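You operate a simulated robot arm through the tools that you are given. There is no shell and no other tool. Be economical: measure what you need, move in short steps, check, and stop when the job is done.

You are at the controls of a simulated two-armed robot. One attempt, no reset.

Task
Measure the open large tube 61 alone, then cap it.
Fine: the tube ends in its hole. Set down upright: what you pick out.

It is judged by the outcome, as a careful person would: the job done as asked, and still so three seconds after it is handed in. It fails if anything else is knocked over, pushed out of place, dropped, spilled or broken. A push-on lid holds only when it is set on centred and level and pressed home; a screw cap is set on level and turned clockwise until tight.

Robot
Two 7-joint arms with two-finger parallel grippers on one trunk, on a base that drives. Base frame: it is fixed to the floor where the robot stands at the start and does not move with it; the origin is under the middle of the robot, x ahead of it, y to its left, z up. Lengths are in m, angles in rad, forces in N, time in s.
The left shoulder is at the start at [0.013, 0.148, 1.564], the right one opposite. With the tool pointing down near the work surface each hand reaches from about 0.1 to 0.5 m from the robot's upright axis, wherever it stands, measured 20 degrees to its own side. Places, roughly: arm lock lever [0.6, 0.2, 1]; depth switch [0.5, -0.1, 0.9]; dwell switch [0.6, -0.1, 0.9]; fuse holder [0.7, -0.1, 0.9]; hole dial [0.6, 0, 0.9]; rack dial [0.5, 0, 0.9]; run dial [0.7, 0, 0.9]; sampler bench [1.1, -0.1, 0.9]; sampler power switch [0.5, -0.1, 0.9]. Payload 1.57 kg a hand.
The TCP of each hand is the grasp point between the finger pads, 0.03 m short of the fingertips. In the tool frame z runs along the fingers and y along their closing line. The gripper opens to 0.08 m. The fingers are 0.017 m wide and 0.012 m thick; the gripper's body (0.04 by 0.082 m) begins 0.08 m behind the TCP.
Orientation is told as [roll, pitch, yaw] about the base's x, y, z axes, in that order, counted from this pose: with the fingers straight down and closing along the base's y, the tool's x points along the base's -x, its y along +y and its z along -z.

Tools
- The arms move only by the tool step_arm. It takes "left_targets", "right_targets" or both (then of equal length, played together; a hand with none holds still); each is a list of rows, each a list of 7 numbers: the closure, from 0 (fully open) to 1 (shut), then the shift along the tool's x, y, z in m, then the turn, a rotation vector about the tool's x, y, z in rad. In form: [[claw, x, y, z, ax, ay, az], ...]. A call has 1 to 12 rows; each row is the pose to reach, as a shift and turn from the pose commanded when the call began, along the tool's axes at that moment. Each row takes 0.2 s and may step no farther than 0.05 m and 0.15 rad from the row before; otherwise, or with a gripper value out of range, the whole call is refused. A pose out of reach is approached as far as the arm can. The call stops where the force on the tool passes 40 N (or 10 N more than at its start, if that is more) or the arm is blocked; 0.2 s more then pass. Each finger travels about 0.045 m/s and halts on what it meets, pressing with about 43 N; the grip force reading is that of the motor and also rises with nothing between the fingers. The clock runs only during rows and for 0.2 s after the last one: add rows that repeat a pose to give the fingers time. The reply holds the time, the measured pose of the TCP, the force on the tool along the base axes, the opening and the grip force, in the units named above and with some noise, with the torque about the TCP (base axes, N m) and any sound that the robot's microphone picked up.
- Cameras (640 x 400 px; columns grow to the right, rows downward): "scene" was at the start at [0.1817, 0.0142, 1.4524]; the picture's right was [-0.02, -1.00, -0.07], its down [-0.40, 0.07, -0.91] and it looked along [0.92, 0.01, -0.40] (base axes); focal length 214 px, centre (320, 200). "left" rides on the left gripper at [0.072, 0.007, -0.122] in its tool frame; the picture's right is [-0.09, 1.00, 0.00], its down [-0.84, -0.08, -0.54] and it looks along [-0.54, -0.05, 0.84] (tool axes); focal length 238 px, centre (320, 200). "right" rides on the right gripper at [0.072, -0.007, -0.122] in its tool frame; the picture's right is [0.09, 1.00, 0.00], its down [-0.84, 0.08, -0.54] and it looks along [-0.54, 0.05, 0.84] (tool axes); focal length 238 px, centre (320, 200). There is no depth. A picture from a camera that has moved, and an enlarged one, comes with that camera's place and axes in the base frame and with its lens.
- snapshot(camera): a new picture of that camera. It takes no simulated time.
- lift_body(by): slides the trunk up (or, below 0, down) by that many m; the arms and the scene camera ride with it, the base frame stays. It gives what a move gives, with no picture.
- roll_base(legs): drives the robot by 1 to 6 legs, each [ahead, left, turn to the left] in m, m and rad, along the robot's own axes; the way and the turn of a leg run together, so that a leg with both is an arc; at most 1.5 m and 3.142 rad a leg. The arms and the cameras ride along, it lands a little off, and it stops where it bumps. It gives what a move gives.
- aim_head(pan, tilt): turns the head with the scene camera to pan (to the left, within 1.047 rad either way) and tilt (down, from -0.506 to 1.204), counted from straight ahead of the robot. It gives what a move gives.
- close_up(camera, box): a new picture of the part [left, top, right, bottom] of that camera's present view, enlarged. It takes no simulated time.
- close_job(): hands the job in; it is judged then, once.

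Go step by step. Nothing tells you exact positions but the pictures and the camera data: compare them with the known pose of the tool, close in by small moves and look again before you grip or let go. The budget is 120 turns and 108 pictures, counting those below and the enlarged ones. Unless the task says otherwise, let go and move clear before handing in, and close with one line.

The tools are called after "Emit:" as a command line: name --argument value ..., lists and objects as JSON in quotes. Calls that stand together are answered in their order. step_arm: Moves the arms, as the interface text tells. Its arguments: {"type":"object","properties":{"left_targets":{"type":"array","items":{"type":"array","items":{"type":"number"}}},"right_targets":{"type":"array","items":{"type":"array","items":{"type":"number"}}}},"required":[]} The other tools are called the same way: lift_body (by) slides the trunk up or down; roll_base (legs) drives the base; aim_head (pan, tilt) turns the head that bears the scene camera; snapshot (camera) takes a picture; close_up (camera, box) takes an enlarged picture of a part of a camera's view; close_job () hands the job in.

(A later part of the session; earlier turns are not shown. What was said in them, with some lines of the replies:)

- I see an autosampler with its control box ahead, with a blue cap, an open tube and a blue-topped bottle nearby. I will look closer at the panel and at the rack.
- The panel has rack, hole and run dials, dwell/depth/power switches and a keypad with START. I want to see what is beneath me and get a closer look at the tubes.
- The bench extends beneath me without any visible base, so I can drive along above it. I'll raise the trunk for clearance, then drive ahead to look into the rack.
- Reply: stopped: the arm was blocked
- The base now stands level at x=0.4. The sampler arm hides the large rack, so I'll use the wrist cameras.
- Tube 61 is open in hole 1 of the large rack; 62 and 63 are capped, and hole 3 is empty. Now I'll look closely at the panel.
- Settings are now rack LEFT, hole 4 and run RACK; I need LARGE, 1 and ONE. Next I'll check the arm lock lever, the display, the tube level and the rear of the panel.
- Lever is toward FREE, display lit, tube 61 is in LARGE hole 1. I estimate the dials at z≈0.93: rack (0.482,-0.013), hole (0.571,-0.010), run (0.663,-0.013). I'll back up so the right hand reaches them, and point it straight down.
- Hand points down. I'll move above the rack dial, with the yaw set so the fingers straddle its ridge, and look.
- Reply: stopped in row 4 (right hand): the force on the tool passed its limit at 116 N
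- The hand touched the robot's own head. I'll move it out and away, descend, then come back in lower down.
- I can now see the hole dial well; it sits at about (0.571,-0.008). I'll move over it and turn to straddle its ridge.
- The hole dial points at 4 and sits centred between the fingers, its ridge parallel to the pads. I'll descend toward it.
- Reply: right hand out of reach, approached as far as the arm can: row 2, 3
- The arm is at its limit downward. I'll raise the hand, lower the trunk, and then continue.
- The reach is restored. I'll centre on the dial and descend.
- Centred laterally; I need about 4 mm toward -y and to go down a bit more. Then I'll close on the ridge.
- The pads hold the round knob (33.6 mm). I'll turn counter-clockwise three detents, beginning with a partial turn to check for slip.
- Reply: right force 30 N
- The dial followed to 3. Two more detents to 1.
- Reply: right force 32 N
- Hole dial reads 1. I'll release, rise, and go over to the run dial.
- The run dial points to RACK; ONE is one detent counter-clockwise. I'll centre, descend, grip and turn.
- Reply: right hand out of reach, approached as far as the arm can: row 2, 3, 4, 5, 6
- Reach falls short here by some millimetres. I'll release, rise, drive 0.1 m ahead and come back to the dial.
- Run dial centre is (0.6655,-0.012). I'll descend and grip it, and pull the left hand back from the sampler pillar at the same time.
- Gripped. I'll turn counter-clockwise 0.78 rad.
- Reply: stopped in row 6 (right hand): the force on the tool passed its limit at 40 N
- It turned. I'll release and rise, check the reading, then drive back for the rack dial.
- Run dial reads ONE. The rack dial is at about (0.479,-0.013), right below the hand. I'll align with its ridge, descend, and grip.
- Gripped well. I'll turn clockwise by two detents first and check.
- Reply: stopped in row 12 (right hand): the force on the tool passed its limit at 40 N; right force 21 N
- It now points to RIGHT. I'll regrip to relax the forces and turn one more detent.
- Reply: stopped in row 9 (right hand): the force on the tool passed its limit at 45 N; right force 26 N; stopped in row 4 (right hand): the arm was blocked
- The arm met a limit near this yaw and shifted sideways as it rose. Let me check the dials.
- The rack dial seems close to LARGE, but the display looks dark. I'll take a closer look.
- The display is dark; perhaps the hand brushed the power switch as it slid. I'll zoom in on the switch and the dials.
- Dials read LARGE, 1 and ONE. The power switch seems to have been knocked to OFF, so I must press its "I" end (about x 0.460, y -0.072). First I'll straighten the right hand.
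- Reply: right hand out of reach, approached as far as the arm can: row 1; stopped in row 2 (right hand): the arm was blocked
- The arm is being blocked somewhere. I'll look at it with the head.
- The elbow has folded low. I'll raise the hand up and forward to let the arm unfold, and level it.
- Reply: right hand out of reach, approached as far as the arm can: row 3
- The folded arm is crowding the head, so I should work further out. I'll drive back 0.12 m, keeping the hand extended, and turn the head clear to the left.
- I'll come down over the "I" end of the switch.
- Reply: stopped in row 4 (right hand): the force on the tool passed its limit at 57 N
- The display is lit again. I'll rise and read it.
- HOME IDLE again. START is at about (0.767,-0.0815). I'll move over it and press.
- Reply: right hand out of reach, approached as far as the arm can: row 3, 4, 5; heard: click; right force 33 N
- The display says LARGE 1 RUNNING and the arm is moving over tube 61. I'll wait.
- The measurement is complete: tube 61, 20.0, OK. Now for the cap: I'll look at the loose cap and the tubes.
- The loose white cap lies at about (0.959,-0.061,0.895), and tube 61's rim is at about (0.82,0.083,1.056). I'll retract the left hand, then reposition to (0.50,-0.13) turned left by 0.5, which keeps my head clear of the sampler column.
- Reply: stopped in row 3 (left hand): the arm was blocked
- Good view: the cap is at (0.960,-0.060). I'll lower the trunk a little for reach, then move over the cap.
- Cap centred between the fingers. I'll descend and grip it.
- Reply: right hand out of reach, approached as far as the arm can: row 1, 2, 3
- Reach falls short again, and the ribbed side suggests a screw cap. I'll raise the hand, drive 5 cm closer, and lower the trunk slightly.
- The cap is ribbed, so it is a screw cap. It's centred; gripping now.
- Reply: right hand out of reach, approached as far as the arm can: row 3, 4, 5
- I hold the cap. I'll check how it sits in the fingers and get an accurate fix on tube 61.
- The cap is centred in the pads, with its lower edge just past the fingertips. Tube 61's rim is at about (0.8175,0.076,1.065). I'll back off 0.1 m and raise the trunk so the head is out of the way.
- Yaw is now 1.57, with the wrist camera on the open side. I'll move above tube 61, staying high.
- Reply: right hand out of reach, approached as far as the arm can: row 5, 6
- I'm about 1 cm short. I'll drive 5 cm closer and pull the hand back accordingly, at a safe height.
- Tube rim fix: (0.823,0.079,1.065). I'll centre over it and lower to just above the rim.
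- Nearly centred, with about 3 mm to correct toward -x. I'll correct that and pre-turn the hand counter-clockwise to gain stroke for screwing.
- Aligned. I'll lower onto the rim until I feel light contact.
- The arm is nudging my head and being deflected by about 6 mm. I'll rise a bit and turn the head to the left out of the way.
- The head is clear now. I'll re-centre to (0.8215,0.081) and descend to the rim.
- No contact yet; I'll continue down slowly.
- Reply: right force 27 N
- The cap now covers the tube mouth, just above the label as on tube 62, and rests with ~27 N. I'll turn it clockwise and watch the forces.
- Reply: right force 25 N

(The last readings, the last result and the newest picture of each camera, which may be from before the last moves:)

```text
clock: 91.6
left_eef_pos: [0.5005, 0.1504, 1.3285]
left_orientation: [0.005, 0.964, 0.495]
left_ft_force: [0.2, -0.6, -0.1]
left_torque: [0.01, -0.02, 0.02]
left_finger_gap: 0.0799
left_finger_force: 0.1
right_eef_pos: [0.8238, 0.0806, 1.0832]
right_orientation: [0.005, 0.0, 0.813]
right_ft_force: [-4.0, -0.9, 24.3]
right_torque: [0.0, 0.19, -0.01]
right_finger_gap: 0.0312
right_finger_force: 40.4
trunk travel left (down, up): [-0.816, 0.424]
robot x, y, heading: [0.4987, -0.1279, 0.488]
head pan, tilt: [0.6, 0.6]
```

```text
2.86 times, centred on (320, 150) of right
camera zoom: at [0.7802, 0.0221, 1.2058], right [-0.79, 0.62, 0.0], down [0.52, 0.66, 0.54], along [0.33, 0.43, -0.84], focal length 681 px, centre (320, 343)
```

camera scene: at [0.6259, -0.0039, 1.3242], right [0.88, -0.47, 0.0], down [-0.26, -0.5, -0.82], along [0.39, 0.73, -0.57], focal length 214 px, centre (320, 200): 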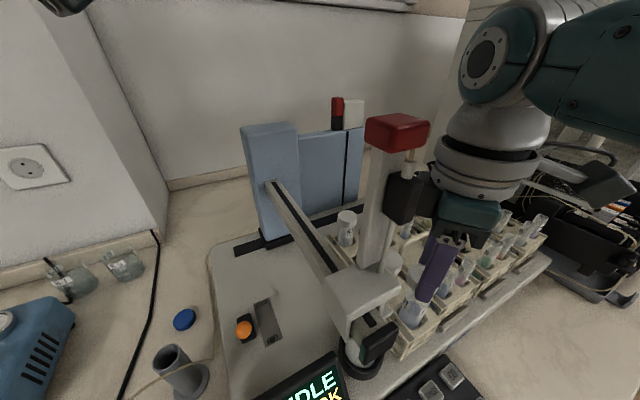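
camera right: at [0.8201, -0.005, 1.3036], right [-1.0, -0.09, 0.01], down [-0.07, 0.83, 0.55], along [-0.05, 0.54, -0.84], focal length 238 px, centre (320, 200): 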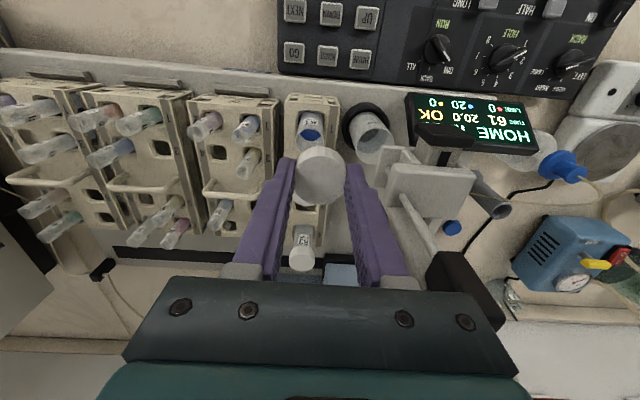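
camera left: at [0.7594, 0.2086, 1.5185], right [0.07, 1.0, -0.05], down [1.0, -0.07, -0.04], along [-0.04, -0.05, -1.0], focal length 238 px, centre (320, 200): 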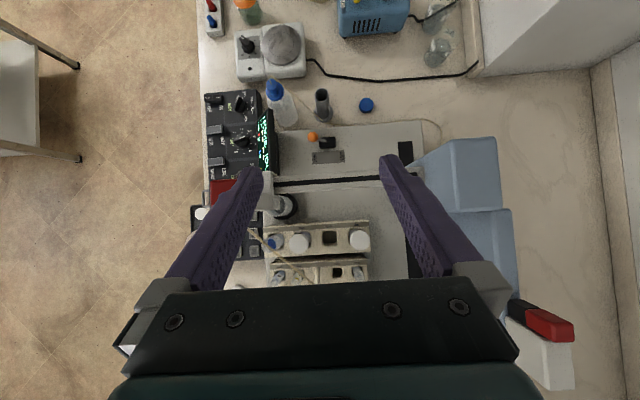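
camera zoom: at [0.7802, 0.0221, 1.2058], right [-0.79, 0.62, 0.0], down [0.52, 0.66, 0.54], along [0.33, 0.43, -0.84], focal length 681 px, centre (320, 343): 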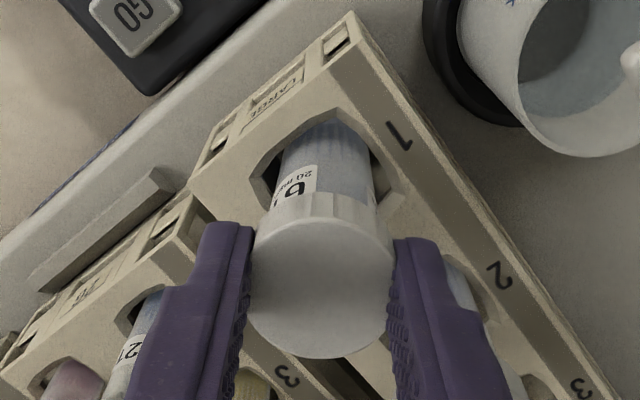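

The tube stays still while the cap turns. I'll release, swing back, regrip and turn again.

Emit:
step_arm --right_targets '[[0.4, 0, 0, -0.001, 0, 0, 0], [0.4, 0, 0, -0.001, 0, 0, -0.1], [0.4, 0, 0, -0.001, 0, 0, -0.24], [0.4, 0, 0, -0.001, 0, 0, -0.38], [0.4, 0, 0, -0.001, 0, 0, -0.52], [0.4, 0, 0, -0.001, 0, 0, -0.66], [0.4, 0, 0, -0.001, 0, 0, -0.8], [0.4, 0, 0, -0.001, 0, 0, -0.94], [0.4, 0, 0, -0.001, 0, 0, -1.08], [0.4, 0, 0, -0.001, 0, 0, -1.22], [0.4, 0, 0, -0.001, 0, 0, -1.36], [0.4, 0, 0, -0.001, 0, 0, -1.45]]'

Emit:
close_up --camera "right" --box '[240, 80, 400, 220]'

Emit:
close_up --camera "scene" --box '[340, 200, 480, 350]'

```text
clock: 94.2
left_eef_pos: [0.4995, 0.1495, 1.3283]
left_orientation: [0.004, 0.965, 0.494]
left_ft_force: [1.3, -1.0, 0.7]
left_torque: [0.02, -0.03, 0.0]
left_finger_gap: 0.0803
left_finger_force: 0.0
right_eef_pos: [0.8218, 0.0797, 1.0837]
right_orientation: [0.003, -0.005, 2.271]
right_ft_force: [0.0, -0.5, -0.4]
right_torque: [0.01, 0.02, 0.02]
right_finger_gap: 0.0481
right_finger_force: 0.0
trunk travel left (down, up): [-0.816, 0.424]
robot x, y, heading: [0.4979, -0.1284, 0.487]
head pan, tilt: [0.6, 0.6]
```

```text
2.86 times, centred on (320, 150) of right
camera zoom: at [0.8742, 0.0287, 1.2052], right [-0.7, -0.71, 0.0], down [-0.6, 0.59, 0.55], along [-0.39, 0.38, -0.84], focal length 681 px, centre (320, 343)
```

zoom: 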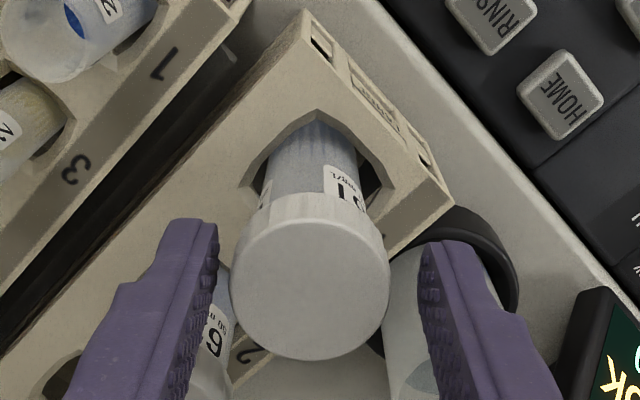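

```text
2.67 times, centred on (410, 275) of scene
camera zoom: at [0.6258, -0.0038, 1.3242], right [0.88, -0.47, 0.0], down [-0.26, -0.5, -0.83], along [0.39, 0.73, -0.56], focal length 572 px, centre (80, 0)
```

zoom: 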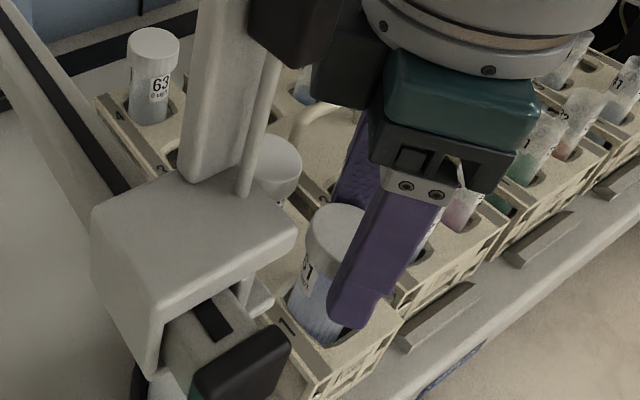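

The cap sits squarely on the tube. Second stroke: grip and turn clockwise.

Emit:
step_arm --right_targets '[[0.4, 0, -0.002, 0, 0, 0, 0], [0.8, 0, -0.002, 0, 0, 0, 0], [1, 0, -0.002, 0, 0, 0, 0], [1, 0, -0.002, 0.0005, 0, 0, 0.14], [1, 0, -0.002, 0.001, 0, 0, 0.28], [1, 0, -0.002, 0.001, 0, 0, 0.42], [1, 0, -0.002, 0.0015, 0, 0, 0.56], [1, 0, -0.002, 0.0015, 0, 0, 0.7], [1, 0, -0.002, 0.0015, 0, 0, 0.84], [1, 0, -0.002, 0.002, 0, 0, 0.98], [1, 0, -0.002, 0.002, 0, 0, 1.12], [1, 0, -0.002, 0.002, 0, 0, 1.26]]'

Emit:
step_arm --right_targets '[[1, 0, 0, 0, 0, 0, 0.1], [1, 0, 0, 0, 0, 0, 0.2]]'

```text
clock: 96.8
left_eef_pos: [0.5, 0.15, 1.3284]
left_orientation: [0.004, 0.965, 0.494]
left_ft_force: [0.1, -0.5, -1.0]
left_torque: [-0.03, -0.05, 0.0]
left_finger_gap: 0.0802
left_finger_force: 0.1
right_eef_pos: [0.8237, 0.0814, 1.0821]
right_orientation: [0.006, 0.002, 1.006]
right_ft_force: [-3.0, -1.5, 12.3]
right_torque: [-0.12, 0.12, -0.03]
right_finger_gap: 0.0318
right_finger_force: 40.8
trunk travel left (down, up): [-0.816, 0.424]
robot x, y, heading: [0.4954, -0.1307, 0.489]
head pan, tilt: [0.6, 0.6]
```

```text
clock: 97.4
left_eef_pos: [0.4986, 0.1494, 1.3283]
left_orientation: [0.004, 0.966, 0.494]
left_ft_force: [0.4, 0.6, -0.1]
left_torque: [0.01, 0.02, -0.01]
left_finger_gap: 0.0799
left_finger_force: 0.1
right_eef_pos: [0.8229, 0.0816, 1.0812]
right_orientation: [0.005, 0.002, 0.806]
right_ft_force: [-3.1, -1.5, 12.2]
right_torque: [-0.04, 0.08, 0.01]
right_finger_gap: 0.0318
right_finger_force: 40.9
trunk travel left (down, up): [-0.816, 0.424]
robot x, y, heading: [0.5008, -0.1304, 0.487]
head pan, tilt: [0.6, 0.6]
```

No tightening torque yet. I'll swing back and do another stroke.

Emit:
step_arm --right_targets '[[0.4, 0, 0, 0, 0, 0, 0], [0.4, 0, 0, 0, 0, 0, -0.1], [0.4, 0, 0, 0, 0, 0, -0.24], [0.4, 0, 0, 0, 0, 0, -0.38], [0.4, 0, 0, 0, 0, 0, -0.52], [0.4, 0, 0, 0, 0, 0, -0.66], [0.4, 0, 0, 0, 0, 0, -0.8], [0.4, 0, 0, 0, 0, 0, -0.94], [0.4, 0, 0, 0, 0, 0, -1.08], [0.4, 0, 0, 0, 0, 0, -1.22], [0.4, 0, 0, 0, 0, 0, -1.36], [0.4, 0, 0, 0, 0, 0, -1.45]]'

Emit:
step_arm --right_targets '[[0.8, 0, 0, 0, 0, 0, 0], [1, 0, 0, 0, 0, 0, 0], [1, 0, 0, 0, 0, 0, 0.0], [1, 0, 0, 0.0005, 0, 0, 0.14], [1, 0, 0, 0.0005, 0, 0, 0.28], [1, 0, 0, 0.001, 0, 0, 0.42], [1, 0, 0, 0.001, 0, 0, 0.56], [1, 0, 0, 0.001, 0, 0, 0.7], [1, 0, 0, 0.0015, 0, 0, 0.84], [1, 0, 0, 0.0015, 0, 0, 0.98], [1, 0, 0, 0.0015, 0, 0, 1.12], [1, 0, 0, 0.0015, 0, 0, 1.26]]'

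Emit:
close_up --camera "right" --box '[240, 80, 400, 220]'

```text
clock: 100.0
left_eef_pos: [0.4981, 0.15, 1.3285]
left_orientation: [0.003, 0.963, 0.495]
left_ft_force: [0.2, -0.6, -0.5]
left_torque: [-0.02, 0.0, -0.01]
left_finger_gap: 0.0801
left_finger_force: 0.1
right_eef_pos: [0.8237, 0.0815, 1.0808]
right_orientation: [0.003, -0.004, 2.262]
right_ft_force: [0.5, -0.1, -0.4]
right_torque: [-0.03, 0.0, 0.01]
right_finger_gap: 0.048
right_finger_force: 0.1
trunk travel left (down, up): [-0.816, 0.424]
robot x, y, heading: [0.4947, -0.128, 0.481]
head pan, tilt: [0.6, 0.6]
```

```text
clock: 102.6
left_eef_pos: [0.4979, 0.1496, 1.3286]
left_orientation: [0.005, 0.966, 0.495]
left_ft_force: [-0.2, -0.6, 0.4]
left_torque: [0.0, 0.0, 0.01]
left_finger_gap: 0.0799
left_finger_force: 0.0
right_eef_pos: [0.8246, 0.0828, 1.0798]
right_orientation: [0.007, 0.001, 0.997]
right_ft_force: [-1.3, 1.3, 8.8]
right_torque: [0.08, 0.11, 0.01]
right_finger_gap: 0.0325
right_finger_force: 40.7
trunk travel left (down, up): [-0.816, 0.424]
robot x, y, heading: [0.4989, -0.128, 0.49]
head pan, tilt: [0.6, 0.6]
```

```text
2.86 times, centred on (320, 150) of right
camera zoom: at [0.7911, 0.0171, 1.2024], right [-0.89, 0.46, 0.01], down [0.39, 0.74, 0.54], along [0.25, 0.48, -0.84], focal length 681 px, centre (320, 343)
```

zoom: 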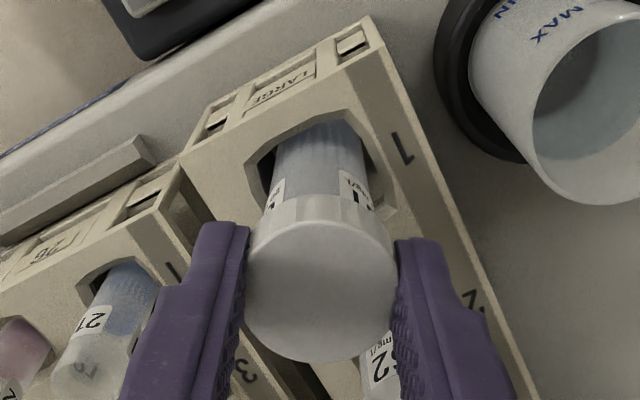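

The tube labels have shifted since the first stroke, so the tube began turning along, which suggests the cap is tightening. I'll do another stroke with a firmer downward press to test it.

Emit:
step_arm --right_targets '[[0.4, 0, 0, 0, 0, 0, 0], [0.4, 0, 0, 0, 0, 0, -0.08], [0.4, 0, 0, 0, 0, 0, -0.22], [0.4, 0, 0, 0, 0, 0, -0.36], [0.4, 0, 0, 0, 0, 0, -0.5], [0.4, 0, 0, 0, 0, 0, -0.64], [0.4, 0, 0, 0, 0, 0, -0.78], [0.4, 0, 0, 0, 0, 0, -0.92], [0.4, 0, 0, 0, 0, 0, -1.06], [0.4, 0, 0, 0, 0, 0, -1.2], [0.4, 0, 0, 0, 0, 0, -1.26]]'

Emit:
step_arm --right_targets '[[0.8, 0, 0, 0, 0, 0, 0], [1, 0, 0, 0, 0, 0, 0], [1, 0, 0, 0.002, 0, 0, 0.0], [1, 0, 0, 0.0025, 0, 0, 0.14], [1, 0, 0, 0.0025, 0, 0, 0.28], [1, 0, 0, 0.003, 0, 0, 0.42], [1, 0, 0, 0.003, 0, 0, 0.56], [1, 0, 0, 0.003, 0, 0, 0.7], [1, 0, 0, 0.0035, 0, 0, 0.84], [1, 0, 0, 0.0035, 0, 0, 0.98], [1, 0, 0, 0.0035, 0, 0, 1.12], [1, 0, 0, 0.0035, 0, 0, 1.26]]'

Emit:
close_up --camera "right" --box '[240, 80, 400, 220]'

```text
clock: 105.0
left_eef_pos: [0.4994, 0.1507, 1.3282]
left_orientation: [0.003, 0.967, 0.493]
left_ft_force: [-0.1, -0.8, -0.1]
left_torque: [0.01, 0.0, 0.01]
left_finger_gap: 0.0802
left_finger_force: 0.2
right_eef_pos: [0.824, 0.0821, 1.0791]
right_orientation: [0.005, -0.007, 2.259]
right_ft_force: [-0.1, 0.3, -0.1]
right_torque: [0.01, -0.01, -0.01]
right_finger_gap: 0.0481
right_finger_force: 0.1
trunk travel left (down, up): [-0.816, 0.424]
robot x, y, heading: [0.4946, -0.1304, 0.489]
head pan, tilt: [0.6, 0.6]
```

```text
clock: 107.6
left_eef_pos: [0.4992, 0.1506, 1.3288]
left_orientation: [0.003, 0.963, 0.497]
left_ft_force: [0.2, 0.0, -0.1]
left_torque: [0.0, 0.0, 0.0]
left_finger_gap: 0.0802
left_finger_force: 0.0
right_eef_pos: [0.8241, 0.0829, 1.0758]
right_orientation: [0.004, -0.002, 0.997]
right_ft_force: [-2.4, -1.4, 26.7]
right_torque: [-0.03, 0.11, 0.02]
right_finger_gap: 0.0327
right_finger_force: 40.5
trunk travel left (down, up): [-0.816, 0.424]
robot x, y, heading: [0.4974, -0.129, 0.485]
head pan, tilt: [0.6, 0.6]
```

```text
2.86 times, centred on (320, 150) of right
camera zoom: at [0.7917, 0.0175, 1.1998], right [-0.89, 0.46, 0.01], down [0.39, 0.74, 0.54], along [0.25, 0.48, -0.84], focal length 681 px, centre (320, 343)
```

zoom: 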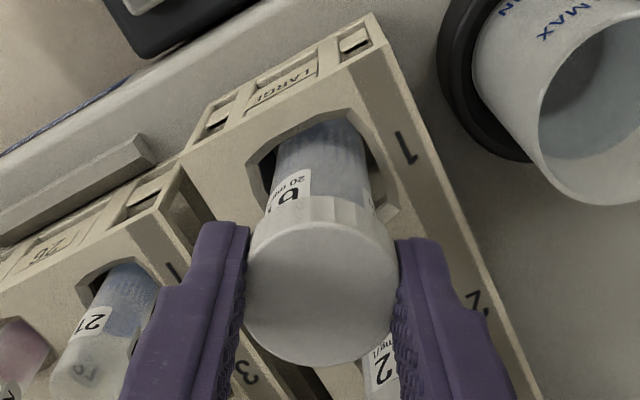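

The tube turned by only about half the stroke, so the cap is still advancing. I'll do another pressed stroke.

Emit:
step_arm --right_targets '[[0.4, 0, 0, 0, 0, 0, 0], [0.4, 0, 0, 0, 0, 0, -0.08], [0.4, 0, 0, 0, 0, 0, -0.22], [0.4, 0, 0, 0, 0, 0, -0.36], [0.4, 0, 0, 0, 0, 0, -0.5], [0.4, 0, 0, 0, 0, 0, -0.64], [0.4, 0, 0, 0, 0, 0, -0.78], [0.4, 0, 0, 0, 0, 0, -0.92], [0.4, 0, 0, 0, 0, 0, -1.06], [0.4, 0, 0, 0, 0, 0, -1.2], [0.4, 0, 0, 0, 0, 0, -1.26]]'

Emit:
close_up --camera "right" --box '[240, 80, 400, 220]'

Emit:
step_arm --right_targets '[[0.8, 0, 0, 0, 0, 0, 0], [1, 0, 0, 0, 0, 0, 0], [1, 0, 0, 0.002, 0, 0, 0.0], [1, 0, 0, 0.0025, 0, 0, 0.14], [1, 0, 0, 0.0025, 0, 0, 0.28], [1, 0, 0, 0.003, 0, 0, 0.42], [1, 0, 0, 0.003, 0, 0, 0.56], [1, 0, 0, 0.003, 0, 0, 0.7], [1, 0, 0, 0.0035, 0, 0, 0.84], [1, 0, 0, 0.0035, 0, 0, 0.98], [1, 0, 0, 0.0035, 0, 0, 1.12], [1, 0, 0, 0.0035, 0, 0, 1.26]]'

Emit:
close_up --camera "right" --box '[240, 80, 400, 220]'

```text
clock: 110.0
left_eef_pos: [0.4988, 0.1501, 1.3282]
left_orientation: [0.004, 0.965, 0.495]
left_ft_force: [-0.2, -1.0, 0.2]
left_torque: [0.02, 0.0, -0.01]
left_finger_gap: 0.0799
left_finger_force: 0.0
right_eef_pos: [0.8234, 0.0815, 1.0745]
right_orientation: [0.004, -0.007, 2.259]
right_ft_force: [0.3, -0.5, -0.2]
right_torque: [0.0, -0.01, 0.02]
right_finger_gap: 0.0481
right_finger_force: 0.0
trunk travel left (down, up): [-0.816, 0.424]
robot x, y, heading: [0.4967, -0.1274, 0.481]
head pan, tilt: [0.6, 0.6]
```

```text
2.86 times, centred on (320, 150) of right
camera zoom: at [0.8754, 0.0296, 1.198], right [-0.71, -0.7, 0.0], down [-0.59, 0.6, 0.55], along [-0.39, 0.39, -0.84], focal length 681 px, centre (320, 343)
```

zoom: 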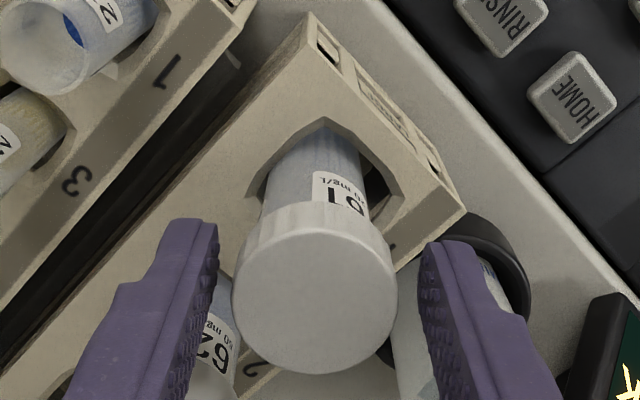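

```text
clock: 112.2
left_eef_pos: [0.4994, 0.1499, 1.328]
left_orientation: [0.003, 0.967, 0.493]
left_ft_force: [-0.3, -0.3, -0.4]
left_torque: [0.01, -0.01, -0.01]
left_finger_gap: 0.0801
left_finger_force: 0.1
right_eef_pos: [0.8249, 0.0828, 1.0744]
right_orientation: [0.007, -0.003, 1.321]
right_ft_force: [-1.6, -5.0, 18.1]
right_torque: [-0.19, 0.13, 0.0]
right_finger_gap: 0.0318
right_finger_force: 40.5
trunk travel left (down, up): [-0.816, 0.424]
robot x, y, heading: [0.4955, -0.1267, 0.487]
head pan, tilt: [0.6, 0.6]
stopped in row 10 (right hand): the force on the tool passed its limit at 41 N (the readings are from after the stop); the commanded pose is now the measured one
```

```text
2.86 times, centred on (320, 150) of right
camera zoom: at [0.8133, 0.01, 1.1968], right [-0.99, 0.16, 0.0], down [0.13, 0.83, 0.55], along [0.08, 0.54, -0.84], focal length 681 px, centre (320, 343)
```

zoom: 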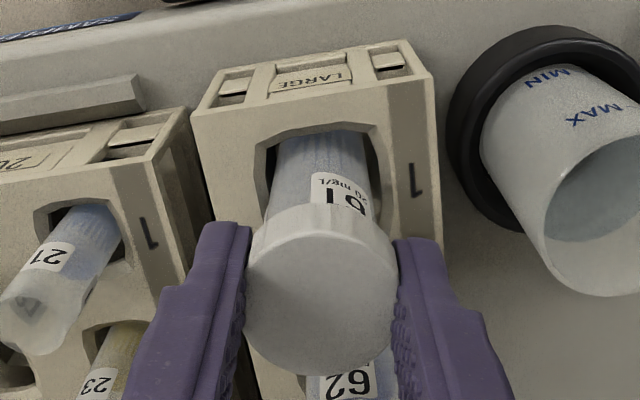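

The press now reaches the force limit without the cap going lower, and the tube turns almost fully with it. I'll let go, rise clear, and compare with tube 62's cap.

Emit:
step_arm --right_targets '[[0.3, 0, 0, 0, 0, 0, 0], [0.2, 0, 0, 0, 0, 0, 0], [0.2, 0, 0, -0.03, 0, 0, 0], [0.2, 0, 0, -0.07, 0, 0, 0], [0.2, 0.03, 0, -0.09, 0, 0, 0], [0.2, 0.07, 0, -0.09, 0, 0, 0], [0.2, 0.12, 0, -0.09, 0, 0, 0]]'

Emit:
aim_head --pan 0.1 --tilt 0.7

Emit:
snapshot --camera "scene"

```text
clock: 113.8
left_eef_pos: [0.499, 0.1492, 1.3286]
left_orientation: [0.005, 0.964, 0.496]
left_ft_force: [0.7, -0.1, -0.6]
left_torque: [-0.02, -0.03, 0.0]
left_finger_gap: 0.0801
left_finger_force: 0.1
right_eef_pos: [0.7931, -0.0327, 1.1646]
right_orientation: [0.007, 0.003, 1.32]
right_ft_force: [-0.1, -0.2, 1.3]
right_torque: [-0.03, 0.01, 0.01]
right_finger_gap: 0.0644
right_finger_force: 0.0
trunk travel left (down, up): [-0.816, 0.424]
robot x, y, heading: [0.4969, -0.1284, 0.485]
head pan, tilt: [0.6, 0.6]
```

```text
clock: 114.7
left_eef_pos: [0.4996, 0.1493, 1.3284]
left_orientation: [0.004, 0.966, 0.494]
left_ft_force: [-0.2, -0.1, -0.3]
left_torque: [0.01, 0.0, -0.04]
left_finger_gap: 0.08
left_finger_force: 0.1
right_eef_pos: [0.7943, -0.032, 1.1646]
right_orientation: [0.007, -0.002, 1.32]
right_ft_force: [0.5, -0.3, -0.3]
right_torque: [-0.01, -0.03, 0.02]
right_finger_gap: 0.0638
right_finger_force: 0.1
trunk travel left (down, up): [-0.816, 0.424]
robot x, y, heading: [0.4954, -0.1289, 0.486]
head pan, tilt: [0.099, 0.7]
```

```text
8 pictures are left
camera scene: at [0.6554, -0.0351, 1.3156], right [0.55, -0.83, 0.0], down [-0.54, -0.36, -0.77], along [0.64, 0.42, -0.64], focal length 214 px, centre (320, 200)
```

scene: 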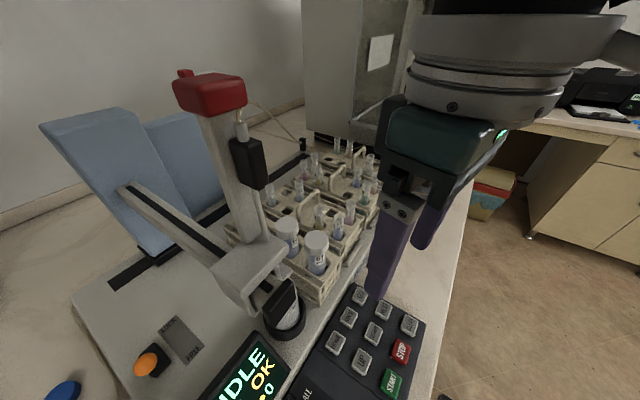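

Emit:
close_up --camera "scene" --box '[260, 200, 350, 290]'

```text
4.44 times, centred on (305, 245) of scene
camera zoom: at [0.6554, -0.0351, 1.3156], right [0.55, -0.83, 0.0], down [-0.54, -0.36, -0.77], along [0.64, 0.42, -0.64], focal length 953 px, centre (387, 0)
```

zoom: 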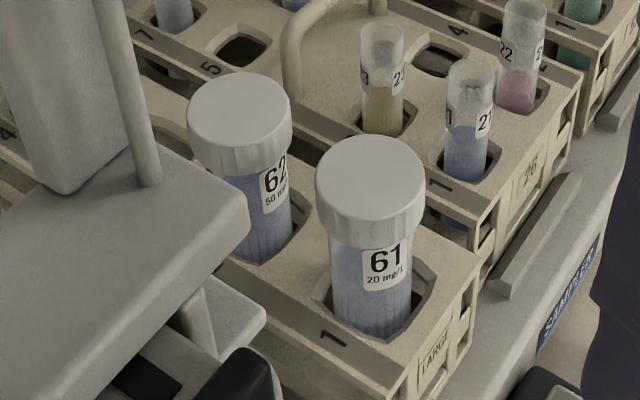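

Tube 61's cap stands about 4 mm higher than 62's, so it needs more turning; my fingers had slid down it. I'll return at the proper grip height and continue.

Emit:
aim_head --pan 0.6 --tilt 0.6

Emit:
step_arm --right_targets '[[0.2, -0.04, 0, 0, 0, 0, -0.1], [0.2, -0.08, 0, 0, 0, 0, -0.24], [0.2, -0.1175, 0, 0, 0, 0, -0.38], [0.3, -0.1175, 0, 0.02, 0, 0, -0.52], [0.3, -0.1175, 0, 0.04, 0, 0, -0.66], [0.3, -0.1175, 0, 0.06, 0, 0, -0.8], [0.3, -0.1175, 0, 0.075, 0, 0, -0.9], [0.3, -0.1175, 0, 0.081, 0, 0, -0.94]]'

Emit:
close_up --camera "right" --box '[240, 80, 400, 220]'

```text
clock: 115.7
left_eef_pos: [0.4985, 0.1506, 1.3266]
left_orientation: [0.004, 0.966, 0.493]
left_ft_force: [0.1, 0.4, 0.2]
left_torque: [-0.01, 0.01, 0.0]
left_finger_gap: 0.0801
left_finger_force: 0.0
right_eef_pos: [0.795, -0.0319, 1.1658]
right_orientation: [0.007, -0.002, 1.32]
right_ft_force: [0.0, 0.1, -0.5]
right_torque: [0.03, -0.01, 0.01]
right_finger_gap: 0.0639
right_finger_force: 0.1
trunk travel left (down, up): [-0.816, 0.424]
robot x, y, heading: [0.4946, -0.1246, 0.484]
head pan, tilt: [0.6, 0.6]
```

```text
clock: 117.5
left_eef_pos: [0.4988, 0.1499, 1.3286]
left_orientation: [0.003, 0.965, 0.493]
left_ft_force: [-0.3, -0.1, 0.4]
left_torque: [-0.03, 0.0, 0.02]
left_finger_gap: 0.0802
left_finger_force: 0.0
right_eef_pos: [0.8222, 0.082, 1.0815]
right_orientation: [0.001, -0.006, 2.261]
right_ft_force: [0.0, 0.1, 0.5]
right_torque: [-0.02, 0.02, 0.01]
right_finger_gap: 0.056
right_finger_force: 0.0
trunk travel left (down, up): [-0.816, 0.424]
robot x, y, heading: [0.4942, -0.1291, 0.488]
head pan, tilt: [0.6, 0.6]
```

```text
2.86 times, centred on (320, 150) of right
camera zoom: at [0.8742, 0.0282, 1.205], right [-0.71, -0.71, 0.0], down [-0.59, 0.59, 0.55], along [-0.39, 0.39, -0.84], focal length 681 px, centre (320, 343)
```

zoom: 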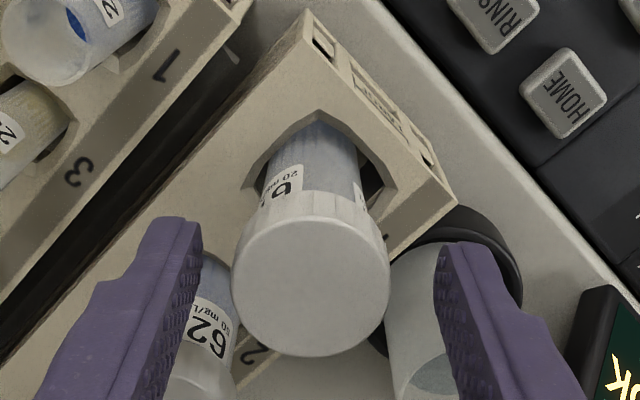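

Emit:
step_arm --right_targets '[[0.8, 0, -0.001, 0, 0, 0, 0], [1, 0, -0.001, 0, 0, 0, 0], [1, 0, -0.001, 0.001, 0, 0, 0.0], [1, 0, -0.001, 0.0015, 0, 0, 0.145], [1, 0, -0.001, 0.0015, 0, 0, 0.29], [1, 0, -0.001, 0.002, 0, 0, 0.435], [1, 0, -0.001, 0.002, 0, 0, 0.58], [1, 0, -0.001, 0.002, 0, 0, 0.725], [1, 0, -0.001, 0.0025, 0, 0, 0.87], [1, 0, -0.001, 0.0025, 0, 0, 1.015], [1, 0, -0.001, 0.0025, 0, 0, 1.16], [1, 0, -0.001, 0.0025, 0, 0, 1.3]]'

Emit:
step_arm --right_targets '[[0.4, 0, 0, -0.001, 0, 0, 0], [0.4, 0, 0, -0.001, 0, 0, -0.08], [0.4, 0, 0, -0.001, 0, 0, -0.22], [0.4, 0, 0, -0.001, 0, 0, -0.36], [0.4, 0, 0, -0.001, 0, 0, -0.5], [0.4, 0, 0, -0.001, 0, 0, -0.64], [0.4, 0, 0, -0.001, 0, 0, -0.78], [0.4, 0, 0, -0.001, 0, 0, -0.92], [0.4, 0, 0, -0.001, 0, 0, -1.06], [0.4, 0, 0, -0.001, 0, 0, -1.2], [0.4, 0, 0, -0.001, 0, 0, -1.3]]'

Emit:
close_up --camera "right" --box '[240, 80, 400, 220]'

```text
clock: 120.1
left_eef_pos: [0.4985, 0.1506, 1.3291]
left_orientation: [0.006, 0.964, 0.496]
left_ft_force: [0.0, -0.3, 1.2]
left_torque: [-0.02, 0.01, 0.0]
left_finger_gap: 0.0798
left_finger_force: 0.1
right_eef_pos: [0.824, 0.081, 1.0811]
right_orientation: [0.01, 0.0, 0.956]
right_ft_force: [-10.6, -1.1, 30.1]
right_torque: [0.06, 0.46, 0.17]
right_finger_gap: 0.0313
right_finger_force: 40.0
trunk travel left (down, up): [-0.816, 0.424]
robot x, y, heading: [0.494, -0.127, 0.485]
head pan, tilt: [0.6, 0.6]
```

```text
clock: 122.5
left_eef_pos: [0.5009, 0.1494, 1.3285]
left_orientation: [0.002, 0.966, 0.495]
left_ft_force: [0.0, 0.6, -0.1]
left_torque: [0.0, 0.02, -0.01]
left_finger_gap: 0.0802
left_finger_force: 0.1
right_eef_pos: [0.824, 0.0806, 1.081]
right_orientation: [0.001, -0.006, 2.263]
right_ft_force: [0.5, 0.6, -0.4]
right_torque: [0.0, 0.0, -0.02]
right_finger_gap: 0.0483
right_finger_force: 0.1
trunk travel left (down, up): [-0.816, 0.424]
robot x, y, heading: [0.4942, -0.1276, 0.482]
head pan, tilt: [0.6, 0.6]
```

```text
2.86 times, centred on (320, 150) of right
camera zoom: at [0.8751, 0.0282, 1.2028], right [-0.71, -0.71, 0.0], down [-0.59, 0.59, 0.55], along [-0.39, 0.39, -0.84], focal length 681 px, centre (320, 343)
```

zoom: 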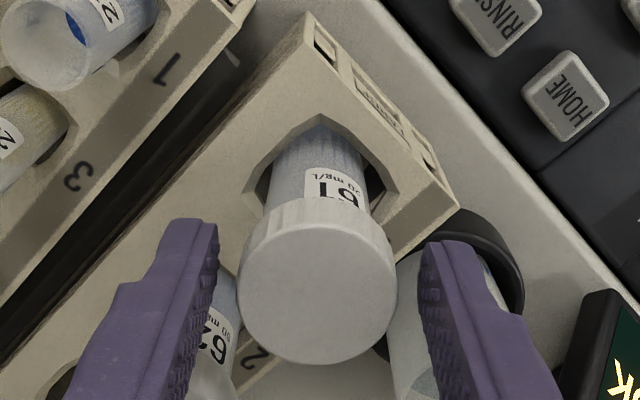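

With ~30 N press the tube just turns along with the cap. Rather than press, I'll push sideways a little so the tube is held by friction against its hole, and turn with almost no axial load.

Emit:
step_arm --right_targets '[[0.8, 0, 0, 0, 0, 0, 0], [1, 0, 0, 0, 0, 0, 0], [1, 0.0026, -0.003, -0.001, 0, 0, 0.0], [1, 0.0026, -0.003, -0.001, 0, 0, 0.145], [1, 0.0026, -0.003, -0.0005, 0, 0, 0.29], [1, 0.0026, -0.003, -0.0005, 0, 0, 0.435], [1, 0.0026, -0.003, -0.0005, 0, 0, 0.58], [1, 0.0026, -0.003, 0.0, 0, 0, 0.725], [1, 0.0026, -0.003, 0.0, 0, 0, 0.87], [1, 0.0026, -0.003, 0.0, 0, 0, 1.015], [1, 0.0026, -0.003, 0.0, 0, 0, 1.16], [1, 0.0026, -0.003, 0.0, 0, 0, 1.3]]'

```text
clock: 125.1
left_eef_pos: [0.499, 0.1507, 1.3289]
left_orientation: [0.007, 0.966, 0.496]
left_ft_force: [-0.7, 0.3, 0.2]
left_torque: [0.01, 0.02, 0.02]
left_finger_gap: 0.0798
left_finger_force: 0.1
right_eef_pos: [0.8268, 0.081, 1.0806]
right_orientation: [0.007, 0.0, 0.96]
right_ft_force: [-8.1, -2.0, 8.0]
right_torque: [-0.27, 0.57, 0.16]
right_finger_gap: 0.0316
right_finger_force: 40.3
trunk travel left (down, up): [-0.816, 0.424]
robot x, y, heading: [0.4973, -0.1322, 0.489]
head pan, tilt: [0.6, 0.6]
```

Emit:
close_up --camera "right" --box '[240, 80, 400, 220]'

```text
2.86 times, centred on (320, 150) of right
camera zoom: at [0.7915, 0.0169, 1.2031], right [-0.87, 0.5, 0.01], down [0.42, 0.73, 0.54], along [0.26, 0.47, -0.84], focal length 681 px, centre (320, 343)
```

zoom: 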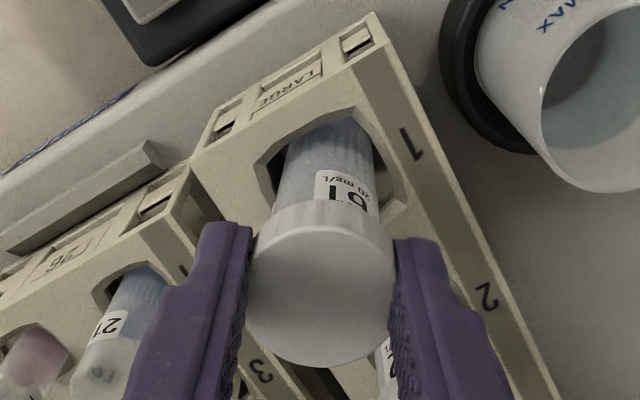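

At light axial load (8 N) the cap and tube turn as one against 0.16 Nm, whereas the earlier strokes slipped at far less, so the cap is tight. I'll relax the side push, release, withdraw and inspect.

Emit:
step_arm --right_targets '[[1, 0.0025, 0.003, 0, 0, 0, 0], [0.4, 0.0025, 0.003, 0, 0, 0, 0], [0.2, 0.0025, 0.003, 0, 0, 0, 0], [0.2, 0.0025, 0.003, -0.03, 0, 0, 0], [0.2, 0.0025, 0.003, -0.07, 0, 0, 0], [0.2, 0.04, 0, -0.09, 0, 0, 0], [0.2, 0.08, 0, -0.09, 0, 0, 0], [0.2, 0.12, -0.03, -0.09, 0, 0, 0], [0.2, 0.12, -0.07, -0.09, 0, 0, 0]]'

Emit:
aim_head --pan 0.1 --tilt 0.7

Emit:
close_up --camera "scene" --box '[255, 195, 355, 295]'

```text
clock: 127.1
left_eef_pos: [0.5004, 0.1508, 1.3283]
left_orientation: [0.003, 0.965, 0.494]
left_ft_force: [0.1, 0.8, -0.4]
left_torque: [-0.03, 0.0, -0.01]
left_finger_gap: 0.0798
left_finger_force: 0.0
right_eef_pos: [0.8169, -0.058, 1.1676]
right_orientation: [0.008, 0.002, 0.961]
right_ft_force: [0.0, -0.4, 0.6]
right_torque: [0.01, -0.01, -0.01]
right_finger_gap: 0.0639
right_finger_force: 0.1
trunk travel left (down, up): [-0.816, 0.424]
robot x, y, heading: [0.4995, -0.1274, 0.485]
head pan, tilt: [0.6, 0.6]
```

```text
clock: 128.0
left_eef_pos: [0.4978, 0.1502, 1.3277]
left_orientation: [0.003, 0.964, 0.495]
left_ft_force: [0.4, -0.2, -0.5]
left_torque: [0.04, 0.02, -0.01]
left_finger_gap: 0.0801
left_finger_force: 0.0
right_eef_pos: [0.818, -0.0558, 1.1684]
right_orientation: [0.008, 0.0, 0.96]
right_ft_force: [-0.3, 0.3, 0.6]
right_torque: [0.0, 0.0, 0.0]
right_finger_gap: 0.064
right_finger_force: 0.0
trunk travel left (down, up): [-0.816, 0.424]
robot x, y, heading: [0.4974, -0.128, 0.485]
head pan, tilt: [0.099, 0.7]
```

```text
4.00 times, centred on (305, 245) of scene
camera zoom: at [0.6554, -0.0351, 1.3156], right [0.55, -0.83, 0.0], down [-0.54, -0.36, -0.77], along [0.64, 0.42, -0.64], focal length 858 px, centre (380, 20)
```

zoom: 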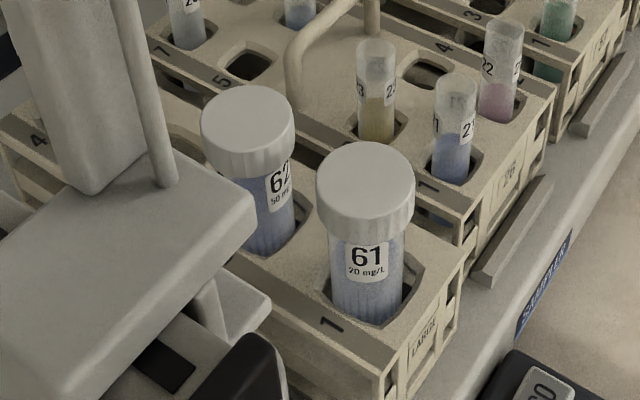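

61 looks level and about as high as 62. To be certain, I'll probe both cap tops with closed fingertips and compare the contact heights.

Emit:
aim_head --pan 0.6 --tilt 0.6

Emit:
step_arm --right_targets '[[0.6, -0.03, 0.02, 0, 0, 0, -0.1], [1, -0.06, 0.04, 0, 0, 0, -0.2], [1, -0.09, 0.06, 0, 0, 0, -0.3], [1, -0.115, 0.0745, 0, 0, 0, -0.4], [1, -0.115, 0.0745, 0.03, 0, 0, -0.5], [1, -0.115, 0.0745, 0.055, 0, 0, -0.6], [1, -0.115, 0.0745, 0.064, 0, 0, -0.6], [1, -0.115, 0.0745, 0.067, 0, 0, -0.6], [1, -0.115, 0.0745, 0.069, 0, 0, -0.6], [1, -0.115, 0.0745, 0.071, 0, 0, -0.6]]'

```text
clock: 128.9
left_eef_pos: [0.4987, 0.1498, 1.3282]
left_orientation: [0.004, 0.966, 0.495]
left_ft_force: [1.0, 1.0, 0.3]
left_torque: [0.01, -0.02, 0.01]
left_finger_gap: 0.08
left_finger_force: 0.1
right_eef_pos: [0.8171, -0.0562, 1.1672]
right_orientation: [0.008, -0.002, 0.959]
right_ft_force: [0.3, -0.5, -0.4]
right_torque: [0.02, 0.04, -0.02]
right_finger_gap: 0.0639
right_finger_force: 0.0
trunk travel left (down, up): [-0.816, 0.424]
robot x, y, heading: [0.493, -0.1262, 0.484]
head pan, tilt: [0.6, 0.6]
```

```text
clock: 131.1
left_eef_pos: [0.4996, 0.1497, 1.3278]
left_orientation: [0.001, 0.967, 0.495]
left_ft_force: [0.2, -0.8, -0.1]
left_torque: [-0.01, -0.02, -0.01]
left_finger_gap: 0.08
left_finger_force: 0.2
right_eef_pos: [0.8204, 0.0795, 1.1001]
right_orientation: [0.004, -0.004, 1.56]
right_ft_force: [-0.3, -0.6, 0.3]
right_torque: [0.0, 0.02, 0.01]
right_finger_gap: 0.0
right_finger_force: 21.4
trunk travel left (down, up): [-0.816, 0.424]
robot x, y, heading: [0.4961, -0.1274, 0.484]
head pan, tilt: [0.6, 0.6]
```

Emit:
step_arm --right_targets '[[1, 0, 0, 0.001, 0, 0, 0], [1, 0, 0, 0.002, 0, 0, 0]]'

Emit:
step_arm --right_targets '[[1, 0, 0, 0.001, 0, 0, 0], [1, 0, 0, 0.002, 0, 0, 0]]'

Emit:
step_arm --right_targets '[[1, 0, 0, 0.001, 0, 0, 0], [1, 0, 0, 0.002, 0, 0, 0]]'

```text
clock: 131.7
left_eef_pos: [0.5003, 0.149, 1.3286]
left_orientation: [0.004, 0.964, 0.492]
left_ft_force: [0.6, -1.0, -0.4]
left_torque: [0.04, -0.01, 0.01]
left_finger_gap: 0.0799
left_finger_force: 0.1
right_eef_pos: [0.8216, 0.0802, 1.0995]
right_orientation: [0.004, -0.006, 1.563]
right_ft_force: [0.8, -3.3, 14.5]
right_torque: [-0.09, 0.03, -0.01]
right_finger_gap: 0.0
right_finger_force: 21.1
trunk travel left (down, up): [-0.816, 0.424]
robot x, y, heading: [0.4969, -0.1258, 0.484]
head pan, tilt: [0.6, 0.6]
```

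```text
clock: 132.3
left_eef_pos: [0.5003, 0.15, 1.3283]
left_orientation: [0.005, 0.964, 0.496]
left_ft_force: [-0.4, 0.3, -0.1]
left_torque: [0.0, 0.0, 0.0]
left_finger_gap: 0.0803
left_finger_force: 0.1
right_eef_pos: [0.822, 0.08, 1.0981]
right_orientation: [0.004, -0.007, 1.56]
right_ft_force: [-0.9, -3.0, 31.7]
right_torque: [-0.16, 0.04, 0.02]
right_finger_gap: 0.0
right_finger_force: 20.8
trunk travel left (down, up): [-0.816, 0.424]
robot x, y, heading: [0.5006, -0.1271, 0.489]
head pan, tilt: [0.6, 0.6]
```

```text
clock: 132.8
left_eef_pos: [0.4986, 0.1499, 1.3276]
left_orientation: [0.004, 0.965, 0.493]
left_ft_force: [-0.1, 0.4, -0.8]
left_torque: [0.0, -0.02, -0.03]
left_finger_gap: 0.0798
left_finger_force: 0.1
right_eef_pos: [0.8232, 0.0812, 1.0983]
right_orientation: [-0.001, -0.009, 1.564]
right_ft_force: [-2.8, -5.2, 24.0]
right_torque: [-0.21, 0.08, 0.0]
right_finger_gap: 0.0002
right_finger_force: 21.3
trunk travel left (down, up): [-0.816, 0.424]
robot x, y, heading: [0.4975, -0.1265, 0.481]
head pan, tilt: [0.6, 0.6]
stopped in row 2 (right hand): the force on the tool passed its limit at 43 N (the readings are from after the stop); the commanded pose is now the measured one
```

Cap 61's top makes contact at TCP z≈1.099. Now the same on 62, gently.

Emit:
step_arm --right_targets '[[1, 0, 0, -0.03, 0, 0, 0], [1, -0.03, 0, -0.03, 0, 0, 0], [1, -0.056, 0, -0.03, 0, 0, 0], [1, -0.056, 0, -0.005, 0, 0, 0], [1, -0.056, 0, -0.002, 0, 0, 0], [1, -0.056, 0, -0.001, 0, 0, 0], [1, -0.056, 0, 0, 0, 0, 0]]'

Emit:
step_arm --right_targets '[[1, 0, 0, 0.001, 0, 0, 0], [1, 0, 0, 0.0015, 0, 0, 0]]'

```text
clock: 134.4
left_eef_pos: [0.4986, 0.1508, 1.3281]
left_orientation: [0.003, 0.966, 0.496]
left_ft_force: [0.1, 0.2, -0.2]
left_torque: [0.0, -0.03, 0.01]
left_finger_gap: 0.0798
left_finger_force: 0.1
right_eef_pos: [0.8204, 0.0957, 1.1117]
right_orientation: [0.001, -0.005, 1.563]
right_ft_force: [0.1, -0.9, 0.7]
right_torque: [0.0, 0.01, 0.01]
right_finger_gap: 0.0
right_finger_force: 21.7
right hand out of reach, approached as far as the arm can: row 2, 3, 4, 5, 6, 7
trunk travel left (down, up): [-0.816, 0.424]
robot x, y, heading: [0.4983, -0.1277, 0.486]
head pan, tilt: [0.6, 0.6]
```

```text
clock: 135.0
left_eef_pos: [0.4989, 0.1487, 1.3289]
left_orientation: [0.003, 0.966, 0.493]
left_ft_force: [-0.2, 0.1, -1.5]
left_torque: [0.02, 0.0, -0.03]
left_finger_gap: 0.0801
left_finger_force: 0.0
right_eef_pos: [0.8207, 0.0959, 1.1104]
right_orientation: [0.001, -0.005, 1.561]
right_ft_force: [-0.7, 1.2, -0.3]
right_torque: [0.03, -0.03, 0.01]
right_finger_gap: 0.0001
right_finger_force: 21.5
trunk travel left (down, up): [-0.816, 0.424]
robot x, y, heading: [0.5029, -0.1301, 0.485]
head pan, tilt: [0.6, 0.6]
```

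Tube 62 is beyond reach, so I'll use the probe height of 61 as the metric instead: I'll add tightening strokes at the proper grip height and see whether the cap goes lower.

Emit:
step_arm --right_targets '[[0.3, 0.015, -0.0025, -0.02, 0, 0, -0.14], [0.3, 0.015, -0.0025, -0.02, 0, 0, -0.28], [0.3, 0.015, -0.0025, -0.02, 0, 0, -0.42], [0.3, 0.015, -0.0025, -0.01, 0, 0, -0.56], [0.3, 0.015, -0.0025, 0.01, 0, 0, -0.7], [0.3, 0.015, -0.0025, 0.029, 0, 0, -0.7]]'

Emit:
step_arm --right_targets '[[0.8, 0, 0, 0, 0, 0, 0], [1, 0, 0, 0, 0, 0, 0], [1, 0.0032, -0.0038, 0.0005, 0, 0, 0.0], [1, 0.0032, -0.0038, 0.001, 0, 0, 0.145], [1, 0.0032, -0.0038, 0.001, 0, 0, 0.29], [1, 0.0032, -0.0038, 0.001, 0, 0, 0.435], [1, 0.0032, -0.0038, 0.001, 0, 0, 0.58], [1, 0.0032, -0.0038, 0.0015, 0, 0, 0.725], [1, 0.0032, -0.0038, 0.0015, 0, 0, 0.87], [1, 0.0032, -0.0038, 0.0015, 0, 0, 1.015], [1, 0.0032, -0.0038, 0.0015, 0, 0, 1.16], [1, 0.0032, -0.0038, 0.0015, 0, 0, 1.3]]'

```text
clock: 136.4
left_eef_pos: [0.4999, 0.149, 1.329]
left_orientation: [0.004, 0.965, 0.494]
left_ft_force: [0.6, -0.7, 0.2]
left_torque: [0.0, 0.02, 0.02]
left_finger_gap: 0.0804
left_finger_force: 0.0
right_eef_pos: [0.822, 0.0829, 1.0802]
right_orientation: [-0.003, -0.006, 2.263]
right_ft_force: [-0.3, -0.4, -0.3]
right_torque: [0.02, 0.0, -0.03]
right_finger_gap: 0.056
right_finger_force: 0.1
trunk travel left (down, up): [-0.816, 0.424]
robot x, y, heading: [0.4976, -0.1278, 0.479]
head pan, tilt: [0.6, 0.6]
```

```text
clock: 139.0
left_eef_pos: [0.4982, 0.15, 1.3283]
left_orientation: [0.004, 0.966, 0.496]
left_ft_force: [-0.4, -0.7, 0.5]
left_torque: [0.0, 0.03, -0.02]
left_finger_gap: 0.08
left_finger_force: 0.1
right_eef_pos: [0.8266, 0.0803, 1.0799]
right_orientation: [0.004, -0.004, 0.958]
right_ft_force: [-10.8, -1.5, 17.0]
right_torque: [-0.22, 0.64, 0.12]
right_finger_gap: 0.0319
right_finger_force: 40.4
trunk travel left (down, up): [-0.816, 0.424]
robot x, y, heading: [0.4967, -0.1244, 0.486]
head pan, tilt: [0.6, 0.6]
```

Emit:
step_arm --right_targets '[[0.4, 0.002, 0.003, 0, 0, 0, 0], [0.4, 0.002, 0.003, 0, 0, 0, -0.1], [0.4, 0.002, 0.003, 0, 0, 0, -0.24], [0.4, 0.002, 0.003, 0, 0, 0, -0.38], [0.4, 0.002, 0.003, 0, 0, 0, -0.52], [0.4, 0.002, 0.003, 0, 0, 0, -0.66], [0.4, 0.002, 0.003, 0, 0, 0, -0.8], [0.4, 0.002, 0.003, 0, 0, 0, -0.94], [0.4, 0.002, 0.003, 0, 0, 0, -1.08], [0.4, 0.002, 0.003, 0, 0, 0, -1.22], [0.4, 0.002, 0.003, 0, 0, 0, -1.3]]'

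Emit:
step_arm --right_targets '[[0.8, 0, 0, 0, 0, 0, 0], [1, 0, 0, 0, 0, 0, 0], [1, 0.0038, -0.0046, 0.0005, 0, 0, 0.0], [1, 0.0038, -0.0046, 0.001, 0, 0, 0.145], [1, 0.0038, -0.0046, 0.001, 0, 0, 0.29], [1, 0.0038, -0.0046, 0.001, 0, 0, 0.435], [1, 0.0038, -0.0046, 0.001, 0, 0, 0.58], [1, 0.0038, -0.0046, 0.0015, 0, 0, 0.725], [1, 0.0038, -0.0046, 0.0015, 0, 0, 0.87], [1, 0.0038, -0.0046, 0.0015, 0, 0, 1.015], [1, 0.0038, -0.0046, 0.0015, 0, 0, 1.16], [1, 0.0038, -0.0046, 0.0015, 0, 0, 1.3]]'

Emit:
step_arm --right_targets '[[0.4, 0.003, 0.0035, 0, 0, 0, 0], [0.2, 0.003, 0.0035, 0, 0, 0, 0], [0.2, 0.003, 0.0035, -0.03, 0, 0, -0.1], [0.8, 0.003, 0.0035, -0.035, 0, 0, -0.24], [1, 0.003, 0.0035, -0.035, 0, 0, -0.38], [1, 0.003, 0.0035, -0.035, 0, 0, -0.5], [1, 0.003, 0.0035, -0.035, 0, 0, -0.6], [1, 0.003, 0.0035, -0.023, 0, 0, -0.6], [1, 0.003, 0.0035, -0.02, 0, 0, -0.6], [1, 0.003, 0.0035, -0.018, 0, 0, -0.6]]'

```text
clock: 141.4
left_eef_pos: [0.4981, 0.15, 1.3272]
left_orientation: [0.003, 0.965, 0.494]
left_ft_force: [0.5, 0.3, -0.9]
left_torque: [0.03, 0.05, -0.01]
left_finger_gap: 0.0801
left_finger_force: 0.0
right_eef_pos: [0.8224, 0.0797, 1.0778]
right_orientation: [-0.003, -0.005, 2.265]
right_ft_force: [0.0, -0.8, -0.3]
right_torque: [0.01, -0.01, -0.02]
right_finger_gap: 0.0479
right_finger_force: 0.0
trunk travel left (down, up): [-0.816, 0.424]
robot x, y, heading: [0.4976, -0.1254, 0.483]
head pan, tilt: [0.6, 0.6]
```

```text
clock: 144.0
left_eef_pos: [0.4996, 0.1499, 1.3281]
left_orientation: [0.003, 0.965, 0.493]
left_ft_force: [0.3, 0.6, -0.1]
left_torque: [0.01, -0.02, -0.01]
left_finger_gap: 0.0801
left_finger_force: 0.1
right_eef_pos: [0.8278, 0.0787, 1.0772]
right_orientation: [0.003, -0.001, 0.96]
right_ft_force: [-9.1, -8.4, 21.3]
right_torque: [-0.83, 0.72, 0.3]
right_finger_gap: 0.0314
right_finger_force: 40.6
trunk travel left (down, up): [-0.816, 0.424]
robot x, y, heading: [0.4976, -0.1318, 0.488]
head pan, tilt: [0.6, 0.6]
```

```text
clock: 146.2
left_eef_pos: [0.4988, 0.1507, 1.3298]
left_orientation: [0.003, 0.966, 0.495]
left_ft_force: [0.2, 0.7, 0.3]
left_torque: [0.02, -0.02, -0.01]
left_finger_gap: 0.0799
left_finger_force: 0.0
right_eef_pos: [0.8256, 0.0801, 1.0981]
right_orientation: [-0.002, -0.009, 1.563]
right_ft_force: [-1.6, -4.8, 21.7]
right_torque: [-0.21, 0.04, 0.06]
right_finger_gap: 0.0002
right_finger_force: 21.1
trunk travel left (down, up): [-0.816, 0.424]
robot x, y, heading: [0.4987, -0.1265, 0.483]
head pan, tilt: [0.6, 0.6]
```

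The cap height is unchanged and the last stroke carried 0.30 Nm, so the cap is tight. I'll withdraw and take a final look.

Emit:
step_arm --right_targets '[[1, 0, 0, -0.04, 0, 0, 0], [1, 0, 0, -0.08, 0, 0, 0], [1, 0.04, 0, -0.08, 0, 0, 0], [1, 0.08, -0.02, -0.08, 0, 0, 0], [1, 0.12, -0.05, -0.08, 0, 0, 0], [1, 0.15, -0.08, -0.08, 0, 0, 0]]'

Emit:
aim_head --pan 0.1 --tilt 0.7

Emit:
close_up --camera "scene" --box '[225, 160, 425, 320]'

```text
clock: 147.6
left_eef_pos: [0.4998, 0.1495, 1.3299]
left_orientation: [0.004, 0.966, 0.495]
left_ft_force: [-0.2, -0.8, 0.9]
left_torque: [0.0, 0.02, -0.01]
left_finger_gap: 0.0801
left_finger_force: 0.0
right_eef_pos: [0.9005, -0.0725, 1.1734]
right_orientation: [0.001, -0.004, 1.563]
right_ft_force: [-0.7, -0.5, 0.2]
right_torque: [-0.01, 0.03, 0.0]
right_finger_gap: 0.0
right_finger_force: 21.5
trunk travel left (down, up): [-0.816, 0.424]
robot x, y, heading: [0.4954, -0.1284, 0.486]
head pan, tilt: [0.6, 0.6]
```

```text
clock: 148.6
left_eef_pos: [0.4999, 0.1495, 1.329]
left_orientation: [0.003, 0.965, 0.495]
left_ft_force: [-0.5, 0.1, 0.0]
left_torque: [0.02, 0.04, -0.01]
left_finger_gap: 0.0799
left_finger_force: 0.0
right_eef_pos: [0.9016, -0.0722, 1.1717]
right_orientation: [0.001, -0.004, 1.561]
right_ft_force: [-1.0, 0.3, 0.5]
right_torque: [0.02, -0.01, 0.01]
right_finger_gap: 0.0
right_finger_force: 21.0
trunk travel left (down, up): [-0.816, 0.424]
robot x, y, heading: [0.4995, -0.1271, 0.483]
head pan, tilt: [0.099, 0.7]
```

```text
2.50 times, centred on (325, 240) of scene
camera zoom: at [0.6554, -0.0351, 1.3156], right [0.55, -0.83, 0.0], down [-0.54, -0.36, -0.77], along [0.64, 0.42, -0.64], focal length 536 px, centre (308, 100)
```

zoom: 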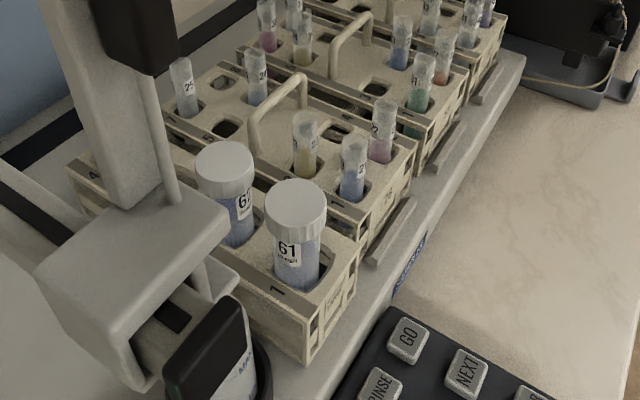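

Tube 61 stands upright in hole 1 with its cap level and tight, nothing else in view is disturbed, and both hands are clear. Handing in.

Emit:
close_job

```text
The job is handed in.
```

I measured tube 61 on its own (the sampler showed 61, 20.0, OK), then screwed its cap on until it stopped turning, with the tube still in its hole. I couldn't compare the cap height directly with tube 62. Earlier, while I was turning the dials, the sampler's power went off; I think my hand brushed the switch. I switched it back on before the measurement, and nothing else looked disturbed in the views I checked.
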